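You operate a simulated robot arm through the tools that you are given. There is no shell and no other tool. Be economical: measure what you need, move in short steps, check, and stop when the job is done.

Carry out the task below with a simulated robot arm. There is one attempt and no reset: what you move stays moved.

## Task
Put one of the white filter bags from the top of the valve bench on the orange blanking disc.
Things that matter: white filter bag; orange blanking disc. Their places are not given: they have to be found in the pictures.

The check looks at the end state, three seconds after you hand in, the way a careful person would. Anything else that was tipped, shoved, dropped, spilled or broken makes it a failure.

## Robot
A 6-joint arm with a two-finger parallel gripper, fixed in place. Base frame: the origin is at the foot of the arm, x ahead of it, y to its left, z up; the work surface is at about z = 0. Lengths are in mm, angles in degrees, forces in N, time in s.
With the tool pointing down near the work surface it reaches from about 180 to 460 mm from the base axis. Its first joint turns from -70.0 to 70.0 degrees. Payload 1.9 kg.
The tool frame sits at the grasp point between the pads (the TCP): z along the fingers, y along the line on which they close. The tips reach 23 mm beyond it. Largest opening 94 mm; finger width 38, thickness 10; the body of the gripper, 54 by 96 mm, starts 39 mm behind the TCP.
Orientation is that of the tool frame in the base frame, as a unit quaternion [x, y, z, w]. With the fingers straight down and closing along the base's y, the tool's x points along the base's -x, its y along +y and its z along -z.

## Interface
- The arm moves only by the tool arm_command. Its argument "commands" is a list of rows, each a list of 5 numbers: the shift along the tool's x, y, z in mm, then the turn about the tool's z in rad, then the gripper command, from -1 (shut) to 1 (fully open), values between in proportion. In form: [[tx, ty, tz, spin, gripper], ...]. A call has 1 to 10 rows; each row is the pose to reach, as a shift and turn from the pose commanded when the call began, along the tool's axes at that moment. A row lasts 0.2 s, in which the tool goes at most 50 mm and 8.6 degrees; a call with a longer step from one row to the next is refused whole, and so is a gripper value outside its range. A pose out of reach is approached as far as the arm can. The call stops where the force on the tool passes 40 N (or 10 N more than at its start, if that is more) or the arm is blocked; 0.2 s more then pass. Each finger travels about 108 mm/s and halts on what it meets, pressing with about 22 N; the grip force reading is that of the motor and also rises with nothing between the fingers. The clock runs only during rows and for 0.2 s after the last one: add rows that repeat a pose to give the fingers time. The reply holds the time, the measured pose of the TCP, the force on the tool along the base axes, the opening and the grip force, in the units named above and with some noise, and new pictures: "views" is both (left out), scene, wrist or none.
- Cameras (640 x 400 px; columns grow to the right, rows downward): "scene" is fixed at [64.9, 303.6, 440]; the picture's right is [-0.84, -0.54, 0.00], its down [-0.26, 0.40, -0.88] and it looks along [0.48, -0.74, -0.47] (base axes); focal length 236 px, centre (320, 200). "wrist" rides on the gripper at [-39, 0, -44] in the tool frame; the picture's right is [0.00, -1.00, 0.00], its down [0.97, 0.00, -0.24] and it looks along [0.24, 0.00, 0.97] (tool axes); focal length 218 px, centre (320, 200).
- probe_pixels(camera, pixels): for up to 12 pixels [column, row] of the newest picture of that camera ("zoom" is the newest enlarged one), the place [x, y, z] in the base frame of the surface seen there, good to about 2 mm, but the place of the scene camera against the robot may be out by one fixed shift of up to 18 mm in any direction. It takes no simulated time.
- zoom(camera, box): a new picture of the part [left, top, right, bottom] of that camera's present view, enlarged. It takes no simulated time.
- sign_off(): hands the job in; it is judged then, once.

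Keep the steps short. Do not move on a guess: measure, check each grasp and each placing, and mend mistakes. In all there are 60 turns and 120 pictures (those below and enlarged ones count). Leave the gripper open and the arm clear of the work at the hand-in unless told otherwise, and finish with a single line.

The tools are called after "Emit:" as a command line: name --pt "numbers of a row" for each row, then --argument value for the rest, lists and objects as JSON in quotes. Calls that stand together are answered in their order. arm_command: Moves the arm, as the interface text tells. Its arguments: {"type":"object","properties":{"commands":{"type":"array"},"views":{"type":"string","enum":["both","scene","wrist","none"]}},"required":["commands"]} The other tools are called the same way: probe_pixels (camera, pixels) gives the place of the surface under pixels of a picture; zoom (camera, box) takes an enlarged picture of a part of a camera's view; sign_off () hands the job in.

At the start:

```text
time: 0.0
position: [317.5, -71.7, 356.7]
tool_rot: [0.0, 1.0, -0.001, 0.0]
wrist_force: [-0.1, 0.0, 0.0]
opening: 94.0
grasp_force: 0.0
```

scene: 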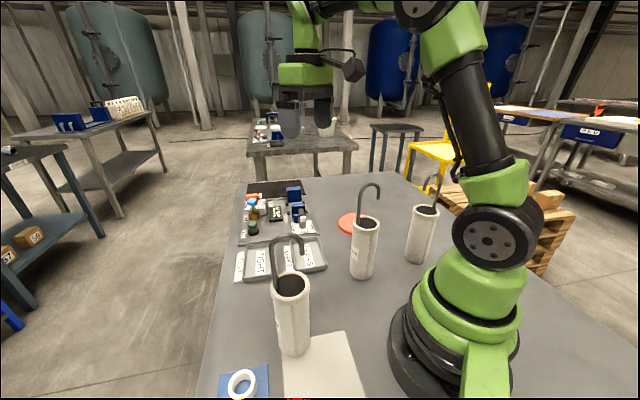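
wrist: 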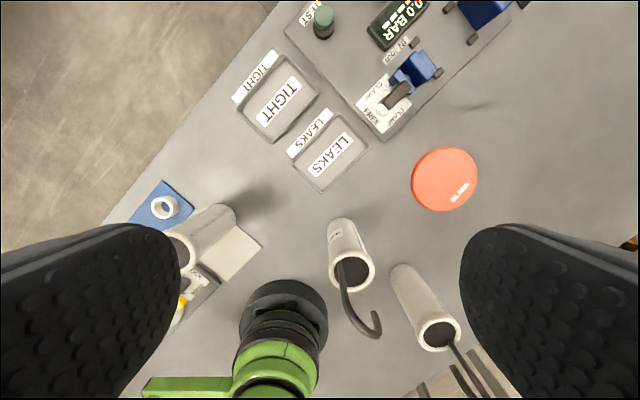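

I see three white cylinders with hooked rods, at scene (292,310), (364,250) and (421,235), and an orange disc at scene (348,223), wrist (444,179). I'll zoom in and measure them.

Emit:
zoom --camera "scene" --box '[220, 160, 460, 310]'

Emit:
zoom --camera "wrist" --box '[280, 130, 520, 400]'

Emit:
probe_pixels --camera "wrist" --pixels '[[444, 179], [415, 179], [475, 179], [444, 150], [444, 208], [355, 268], [333, 270], [374, 270], [355, 290], [343, 222], [440, 352], [376, 325]]'

Emit:
probe_pixels --camera "scene" --pixels '[[345, 224], [366, 222], [352, 222], [380, 222], [362, 250], [362, 276], [369, 185], [427, 210], [416, 260], [292, 285], [292, 350], [370, 195]]'

```text
2.67 times, centred on (340, 235) of scene
```

zoom: 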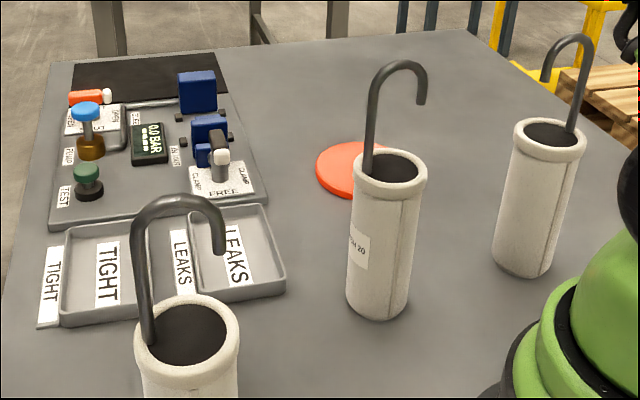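

```text
1.48 times, centred on (400, 265) of wrist
```

zoom: 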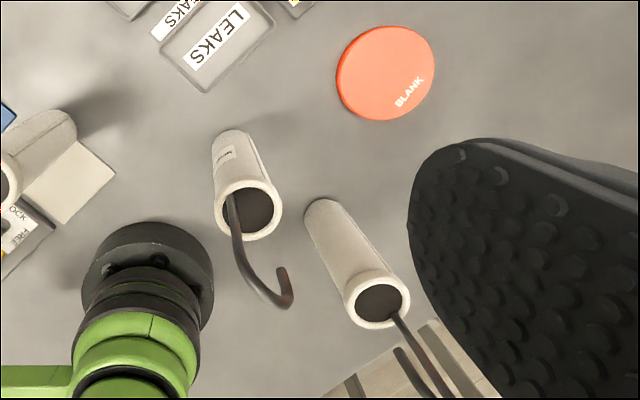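

```text
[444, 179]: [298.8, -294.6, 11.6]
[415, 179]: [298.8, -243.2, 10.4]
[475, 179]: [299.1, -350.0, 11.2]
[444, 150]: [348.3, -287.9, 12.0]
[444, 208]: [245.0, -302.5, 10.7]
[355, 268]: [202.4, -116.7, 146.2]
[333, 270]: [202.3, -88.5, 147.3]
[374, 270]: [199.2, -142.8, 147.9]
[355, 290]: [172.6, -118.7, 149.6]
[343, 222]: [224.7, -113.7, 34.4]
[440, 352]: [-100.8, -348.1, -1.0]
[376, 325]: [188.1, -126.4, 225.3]
```

```text
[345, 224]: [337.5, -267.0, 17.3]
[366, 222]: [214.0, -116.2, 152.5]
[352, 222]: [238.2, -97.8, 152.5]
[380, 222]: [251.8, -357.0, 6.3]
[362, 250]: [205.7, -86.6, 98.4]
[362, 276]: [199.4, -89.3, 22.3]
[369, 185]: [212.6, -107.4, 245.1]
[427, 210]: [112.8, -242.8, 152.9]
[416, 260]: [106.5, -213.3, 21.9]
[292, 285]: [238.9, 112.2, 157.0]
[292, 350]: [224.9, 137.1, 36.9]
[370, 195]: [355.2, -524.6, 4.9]
```

The disc centre is near (298,-296), its top at z≈11, and it is about 107 across. The middle bag's rim is near (200,-116,147). The hook stands about 100 mm above the rim, so it is the natural handle. I'll measure the hook line next.

Emit:
zoom --camera "wrist" --box '[310, 230, 406, 350]'

Emit:
zoom --camera "scene" --box '[330, 175, 410, 285]'

Emit:
probe_pixels --camera "wrist" --pixels '[[339, 266], [341, 278], [343, 290], [347, 302], [352, 314], [358, 324], [364, 331], [370, 335], [376, 334], [379, 326], [377, 316]]'

Emit:
probe_pixels --camera "scene" --pixels '[[358, 220], [359, 208], [360, 200], [362, 191], [366, 186], [371, 184], [376, 187], [379, 193], [378, 198]]'

```text
3.33 times, centred on (358, 290) of wrist
```

zoom: 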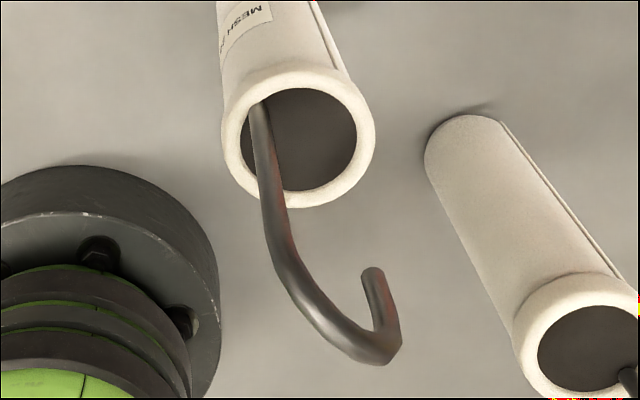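

```text
3.64 times, centred on (370, 230) of scene
```

zoom: 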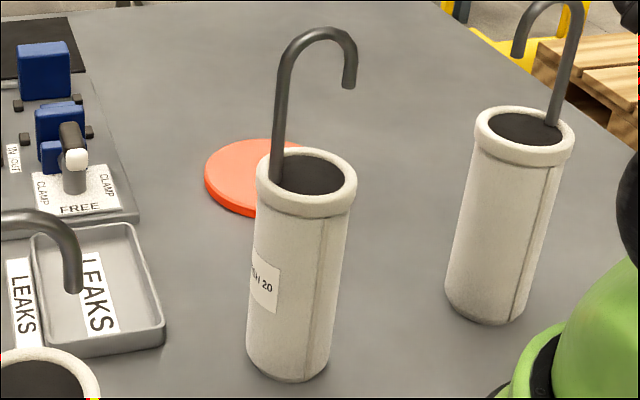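

```text
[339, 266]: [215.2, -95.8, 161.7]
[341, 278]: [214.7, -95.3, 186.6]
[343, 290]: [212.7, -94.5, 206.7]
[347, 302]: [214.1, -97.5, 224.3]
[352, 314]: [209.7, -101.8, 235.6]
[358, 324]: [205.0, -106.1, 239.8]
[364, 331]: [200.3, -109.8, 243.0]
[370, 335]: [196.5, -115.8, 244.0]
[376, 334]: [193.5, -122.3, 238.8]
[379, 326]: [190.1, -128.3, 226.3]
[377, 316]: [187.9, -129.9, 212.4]
```

```text
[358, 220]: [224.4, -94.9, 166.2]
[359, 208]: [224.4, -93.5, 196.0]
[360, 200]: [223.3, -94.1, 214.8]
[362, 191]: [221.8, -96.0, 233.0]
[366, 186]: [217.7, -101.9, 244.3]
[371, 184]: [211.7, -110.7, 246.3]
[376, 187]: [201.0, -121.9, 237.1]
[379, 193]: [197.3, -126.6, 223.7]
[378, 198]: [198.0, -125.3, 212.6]
```

The hook stem is at (215,-95) and its tip at (188,-130). The arc top is at z≈244, with its middle at about (201,-113), right over the bag's axis. I'll turn the fingers to close across the hook plane (spin -0.91) and stop above it at z≈320.

Emit:
arm_command --pt "14 -5 4 -0.11 1" --pt "28 -10 8 -0.22 1" --pt "43 -15 13 -0.34 1" --pt "58 -20 18 -0.45 1" --pt "73 -26 22 -0.57 1" --pt "88 -31 27 -0.69 1" --pt "102 -36 32 -0.8 1" --pt "116.5 -41.3 36 -0.91 1" --pt "116.5 -41.3 36 -0.91 1"

```text
time: 2.0
position: [201.2, -112.0, 321.8]
tool_rot: [-0.439, 0.898, 0.0, 0.0]
wrist_force: [-0.1, 0.5, -0.3]
opening: 94.1
grasp_force: 0.1
```

scene: 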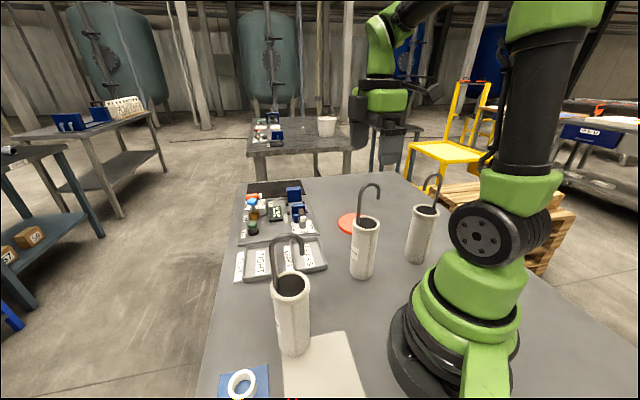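
wrist: 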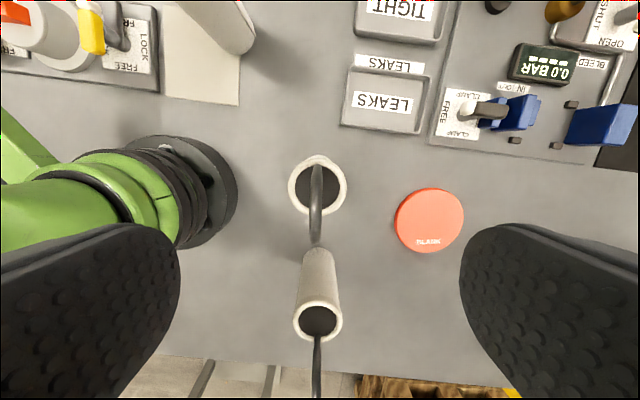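

The hook now runs along the tool's x axis at column ~316. I'll recheck its position from this closer view.

Emit:
probe_pixels --camera "wrist" --pixels '[[318, 170], [317, 190], [315, 210], [315, 225], [315, 240], [293, 188], [344, 188], [317, 158], [317, 212], [429, 220], [397, 220], [462, 220]]'

Emit:
zoom --camera "wrist" --box '[270, 140, 366, 260]'

```text
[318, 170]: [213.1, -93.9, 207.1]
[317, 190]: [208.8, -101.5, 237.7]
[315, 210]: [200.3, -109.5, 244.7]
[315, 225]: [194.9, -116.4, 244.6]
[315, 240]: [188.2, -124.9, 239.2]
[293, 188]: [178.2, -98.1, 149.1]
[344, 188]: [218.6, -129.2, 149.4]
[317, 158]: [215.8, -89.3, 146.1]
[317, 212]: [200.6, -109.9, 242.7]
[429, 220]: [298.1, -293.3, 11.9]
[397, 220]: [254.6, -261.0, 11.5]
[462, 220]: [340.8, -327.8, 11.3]
```

```text
3.33 times, centred on (318, 200) of wrist
```

zoom: 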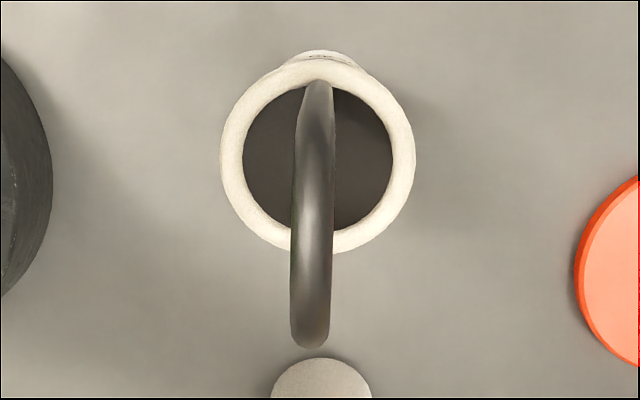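

The hook is centred under the TCP, with its mid arc at about (200,-111) and top at 245. I'll go straight down 88 mm to z≈233, still open.

Emit:
arm_command --pt "0 0 25 0 1" --pt "0 0 50 0 1" --pt "0 0 70 0 1" --pt "0 0 88 0 1" --pt "0 0 88 0 1"

```text
time: 3.2
position: [203.2, -112.7, 233.1]
tool_rot: [-0.439, 0.899, 0.0, 0.0]
wrist_force: [0.7, -0.2, 0.1]
opening: 93.7
grasp_force: 0.1
```

scene: 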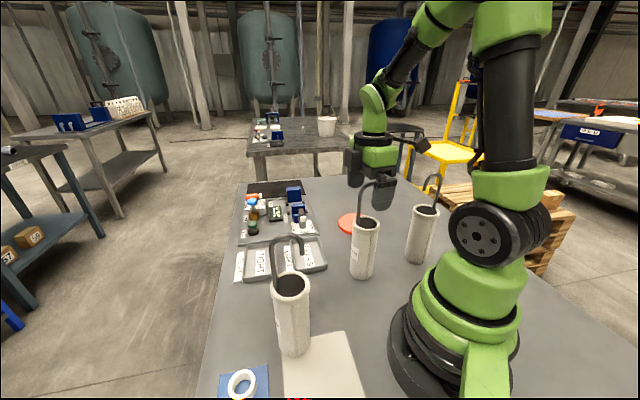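
wrist: 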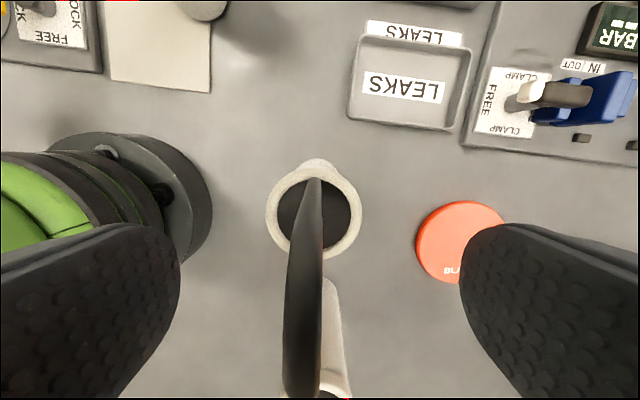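

The hook looks a few mm left of centre, at column ~303. A finger touching first could tip the bag, so I'll measure the offset before closing.

Emit:
probe_pixels --camera "wrist" --pixels '[[306, 240], [304, 270], [304, 300], [303, 330], [302, 360], [302, 385], [286, 360], [320, 360]]'

```text
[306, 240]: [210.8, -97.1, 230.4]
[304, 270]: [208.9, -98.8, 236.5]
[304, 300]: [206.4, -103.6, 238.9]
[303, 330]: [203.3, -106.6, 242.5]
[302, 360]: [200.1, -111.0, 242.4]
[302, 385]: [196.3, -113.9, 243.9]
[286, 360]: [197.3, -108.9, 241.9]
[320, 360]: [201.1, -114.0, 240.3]
```

The hook sits 3.4 mm toward +tool y. I'll shift by that and half-close to about 24 mm as a check.

Emit:
arm_command --pt "0 3.4 0 0 1" --pt "0 3.4 0 0 0.3" --pt "0 3.4 0 0 -0.2" --pt "0 3.4 0 0 -0.5" --pt "0 3.4 0 0 -0.5" --views "wrist"

```text
time: 4.4
position: [199.6, -111.1, 232.8]
tool_rot: [-0.439, 0.899, 0.0, 0.0]
wrist_force: [0.5, 0.2, 0.9]
opening: 23.1
grasp_force: 0.0
```

wrist: 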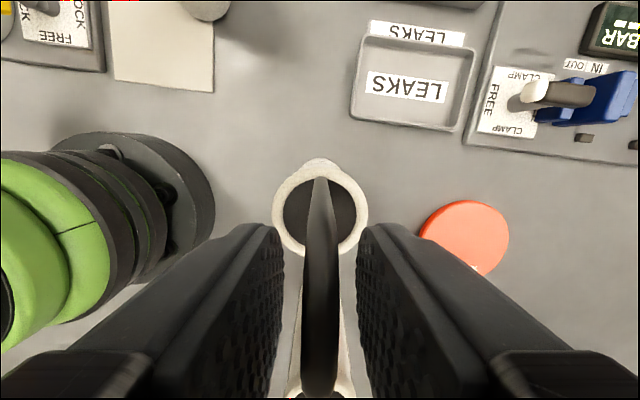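

The hook is centred between the pads with about 7 mm on each side. Closing now.

Emit:
arm_command --pt "0 0 0 0 -0.7" --pt "0 0 0 0 -0.85" --pt "0 0 0 0 -1" --pt "0 0 0 0 -1" --pt "0 0 0 0 -1" --views "wrist"

```text
time: 5.6
position: [199.6, -110.4, 232.9]
tool_rot: [-0.439, 0.898, 0.001, 0.0]
wrist_force: [0.7, -0.3, 0.9]
opening: 7.8
grasp_force: 21.5
```

wrist: 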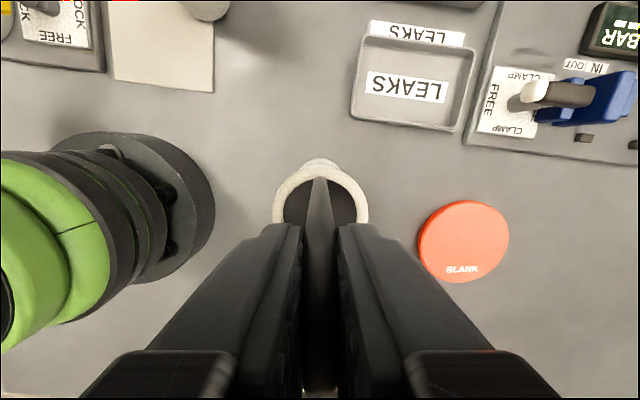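

The opening stopped at 7.8 mm with 21.5 N, so the rod is held. I'll lift gently by 12 mm and then to 45 mm.

Emit:
arm_command --pt "0 0 -4 0 -1" --pt "0 0 -12 0 -1" --pt "0 0 -22 0 -1" --pt "0 0 -34 0 -1" --pt "0 0 -45 0 -1" --pt "0 0 -45 0 -1"

```text
time: 7.0
position: [198.6, -111.1, 277.1]
tool_rot: [-0.439, 0.899, -0.001, 0.0]
wrist_force: [0.1, -0.8, -1.2]
opening: 7.9
grasp_force: 21.8
```

scene: 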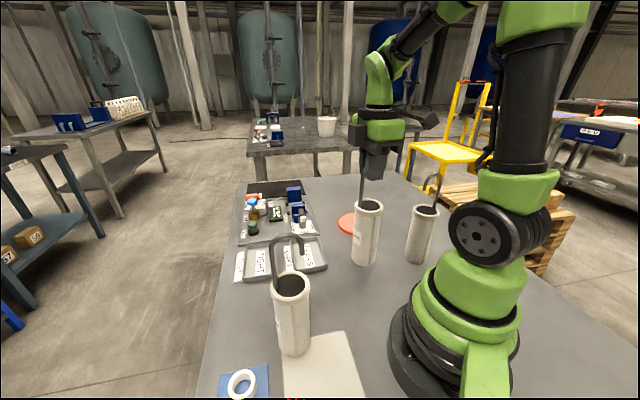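
wrist: 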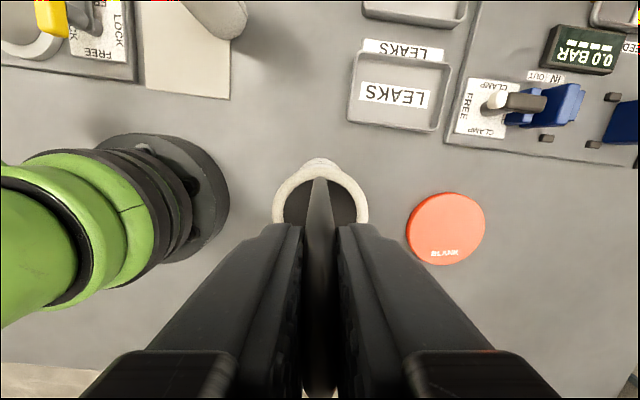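

The bag is up and hanging straight. The disc centre is at (298,-294), so I'll carry the bag there: base shift (+100,-180.5), which is tool (81,-190). The path is clear.

Emit:
arm_command --pt "4 -9 0 0 -1" --pt "13 -30 0 0 -1" --pt "24 -56 0 0 -1" --pt "36 -84 0 0 -1" --pt "48 -112 0 0 -1" --pt "60 -140 0 0 -1" --pt "70 -164 0 0 -1" --pt "77 -180 0 0 -1" --pt "81 -189.7 0 0 -1" --pt "81 -189.7 0 0 -1"

```text
time: 9.2
position: [299.2, -290.8, 276.7]
tool_rot: [-0.439, 0.898, 0.0, 0.0]
wrist_force: [-0.1, 0.2, -1.0]
opening: 7.9
grasp_force: 21.6
```

scene: 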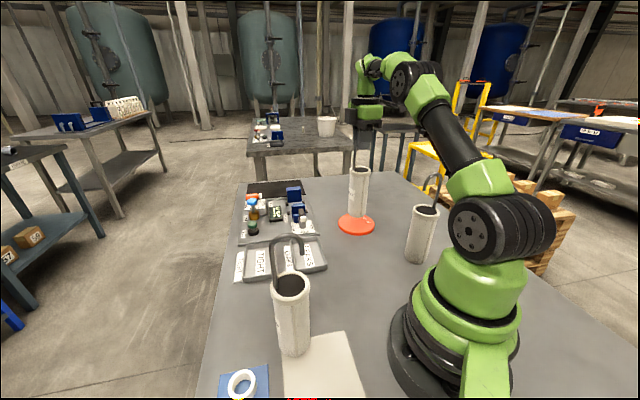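
wrist: 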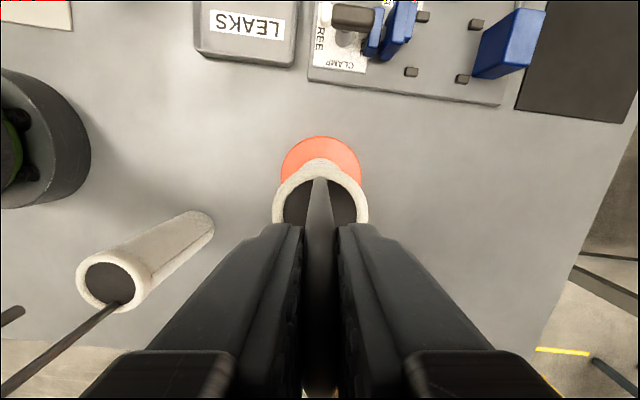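

The bag is above the disc. Its bottom is about 44 mm up and the disc top is about 11.5. I'll lower 28 mm and look.

Emit:
arm_command --pt "0 0 8 0 -1" --pt "0 0 16 0 -1" --pt "0 0 23 0 -1" --pt "0 0 28 0 -1" --pt "0 0 28 0 -1" --views "wrist"

Emit:
zoom --camera "scene" --box '[310, 150, 406, 250]'

```text
time: 10.4
position: [299.8, -293.0, 249.1]
tool_rot: [-0.44, 0.898, 0.001, 0.001]
wrist_force: [0.8, -0.5, -0.5]
opening: 7.9
grasp_force: 21.8
```

wrist: 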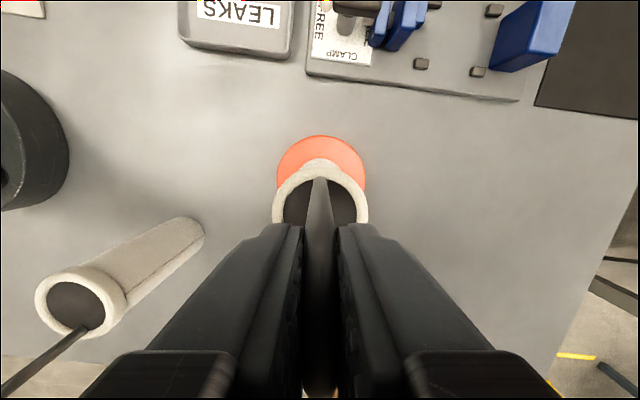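

```text
4.00 times, centred on (358, 200) of scene
```

zoom: 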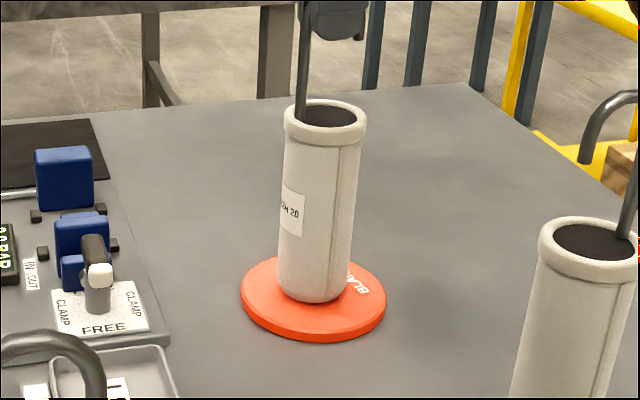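

The bag is centred over the disc, about 4–5 mm up. I'll lower the rest in 1–2 mm steps and watch the force.

Emit:
arm_command --pt "0 0 1.5 0 -1" --pt "0 0 3 0 -1" --pt "0 0 4 0 -1" --pt "0 0 4 0 -1" --views "none"

Emit:
arm_command --pt "0 0 1 0 -1" --pt "0 0 1 0 -1" --views "wrist"

Emit:
zoom --camera "scene" --box '[310, 150, 406, 250]'

```text
time: 11.4
position: [299.9, -290.2, 246.0]
tool_rot: [-0.439, 0.898, 0.0, 0.0]
wrist_force: [0.7, -0.5, -0.5]
opening: 7.8
grasp_force: 22.2
```

```text
time: 12.0
position: [298.8, -291.0, 243.9]
tool_rot: [-0.439, 0.898, 0.0, 0.0]
wrist_force: [-0.5, -0.3, 0.2]
opening: 7.7
grasp_force: 22.2
```

wrist: 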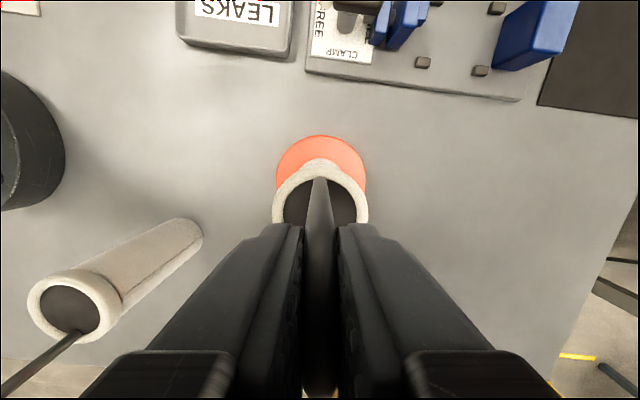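

```text
4.00 times, centred on (358, 200) of scene
```

zoom: 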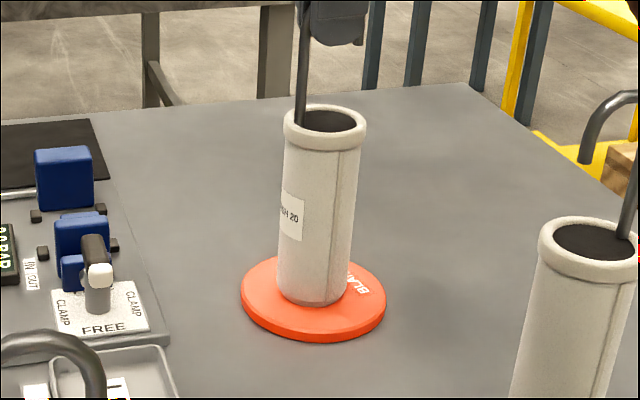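

No clear contact yet, with force z at 0.2. I'll go down in small steps until the force rises.

Emit:
arm_command --pt "0 0 0.6 0 -1" --pt "0 0 0.6 0 -1" --views "none"

Emit:
arm_command --pt "0 0 0.6 0 -1" --pt "0 0 0.6 0 -1" --views "none"

```text
time: 12.6
position: [298.8, -292.5, 244.0]
tool_rot: [-0.44, 0.898, 0.0, 0.002]
wrist_force: [0.2, 1.0, 11.4]
opening: 8.2
grasp_force: 21.3
```

```text
time: 13.2
position: [299.4, -291.4, 243.8]
tool_rot: [-0.439, 0.899, -0.002, 0.001]
wrist_force: [1.6, 1.6, 23.3]
opening: 8.2
grasp_force: 21.9
```

Contact: 23 N. I'll back up 1.1 mm to take the pressure off before releasing.

Emit:
arm_command --pt "0 0 -1.1 0 -1" --pt "0 0 -1.1 0 -1" --views "none"

```text
time: 13.8
position: [298.1, -291.3, 244.5]
tool_rot: [-0.439, 0.898, -0.001, 0.0]
wrist_force: [0.6, 0.1, 15.6]
opening: 7.8
grasp_force: 21.6
```

It still presses with 15.6 N, so I'll ease off a little more.

Emit:
arm_command --pt "0 0 -0.5 0 -1" --pt "0 0 -0.5 0 -1" --views "none"

```text
time: 14.4
position: [298.6, -292.0, 244.2]
tool_rot: [-0.439, 0.898, 0.0, 0.0]
wrist_force: [-0.3, -0.7, 5.1]
opening: 8.2
grasp_force: 22.0
```

Only 5 N is left. I'll open slowly so the fingers leave the hook evenly.

Emit:
arm_command --pt "0 0 -0.2 0 -0.8" --pt "0 0 -0.2 0 -0.7" --pt "0 0 -0.2 0 -0.5" --pt "0 0 -0.2 0 -0.5" --views "wrist"

Emit:
zoom --camera "scene" --box '[310, 150, 406, 250]'

```text
time: 15.4
position: [298.5, -290.6, 245.0]
tool_rot: [-0.439, 0.899, 0.0, 0.0]
wrist_force: [0.1, -0.7, -0.8]
opening: 23.9
grasp_force: 0.0
```

wrist: 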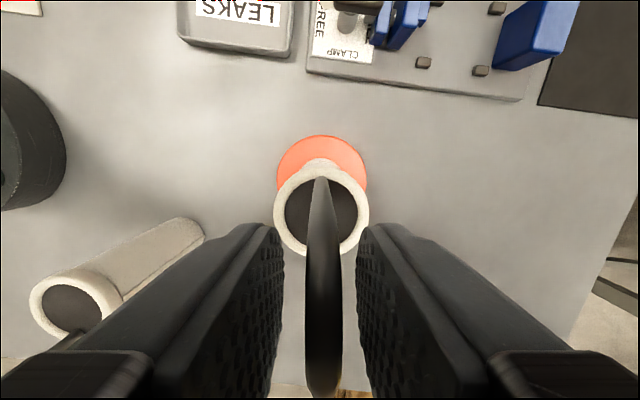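

```text
4.00 times, centred on (358, 200) of scene
```

zoom: 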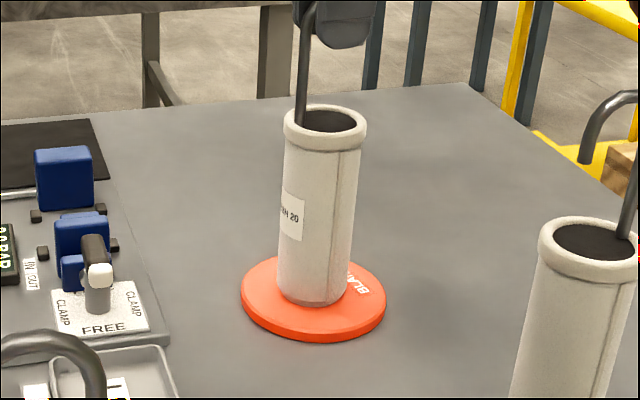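

The bag stands freely and upright on the disc. I'll open a bit more and rise straight up clear.

Emit:
arm_command --pt "0 0 0 0 -0.1" --pt "0 0 0 0 0.3" --pt "0 0 -20 0 0.3" --pt "0 0 -45 0 0.6" --pt "0 0 -70 0 1" --pt "0 0 -90 0 1" --pt "0 0 -90 0 1"

Emit:
zoom --camera "scene" --box '[220, 130, 460, 280]'

```text
time: 17.0
position: [299.7, -289.6, 312.5]
tool_rot: [-0.439, 0.898, 0.0, 0.001]
wrist_force: [0.5, 0.2, -0.3]
opening: 93.7
grasp_force: 0.0
out of reach, approached as far as the arm can: row 5, 6, 7
```

scene: 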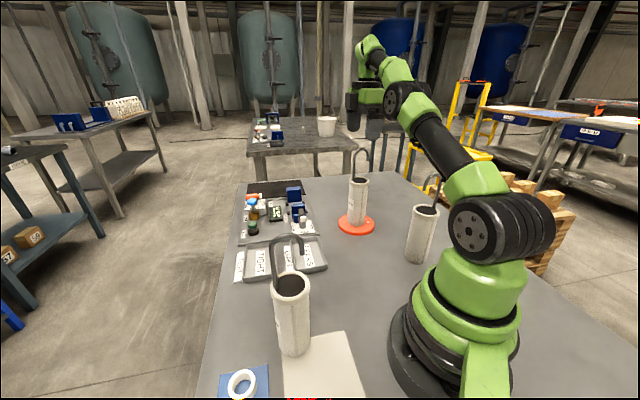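
wrist: 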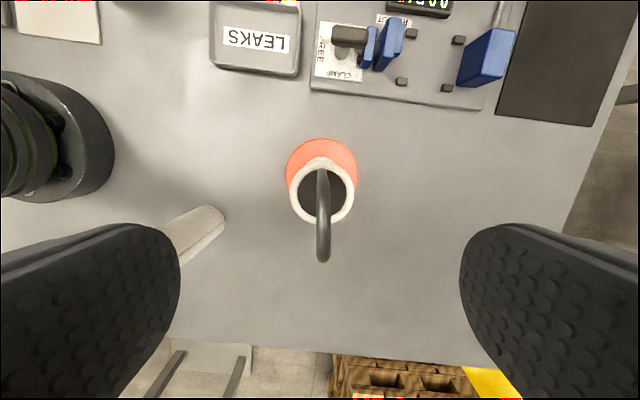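

```text
2.67 times, centred on (340, 205) of scene
```

zoom: 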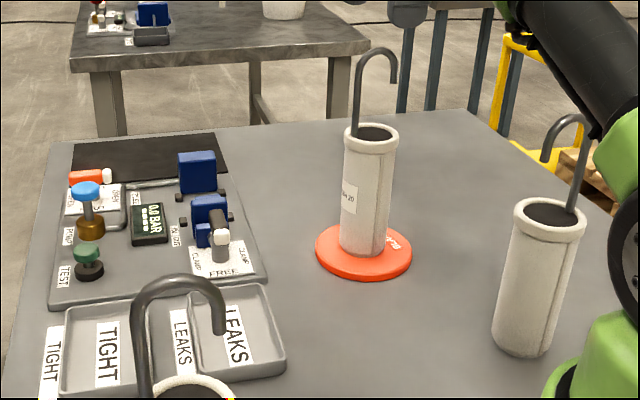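

The bag stands upright in the middle of the disc and everything else is where it was. The gripper is open, with its tips at z≈289 and the hook top at about 256. Handing in.

Emit:
sign_off

```text
The job is handed in.
```

One white filter bag now stands upright, centred on the orange blanking disc; nothing else was disturbed, and the gripper is open and clear.
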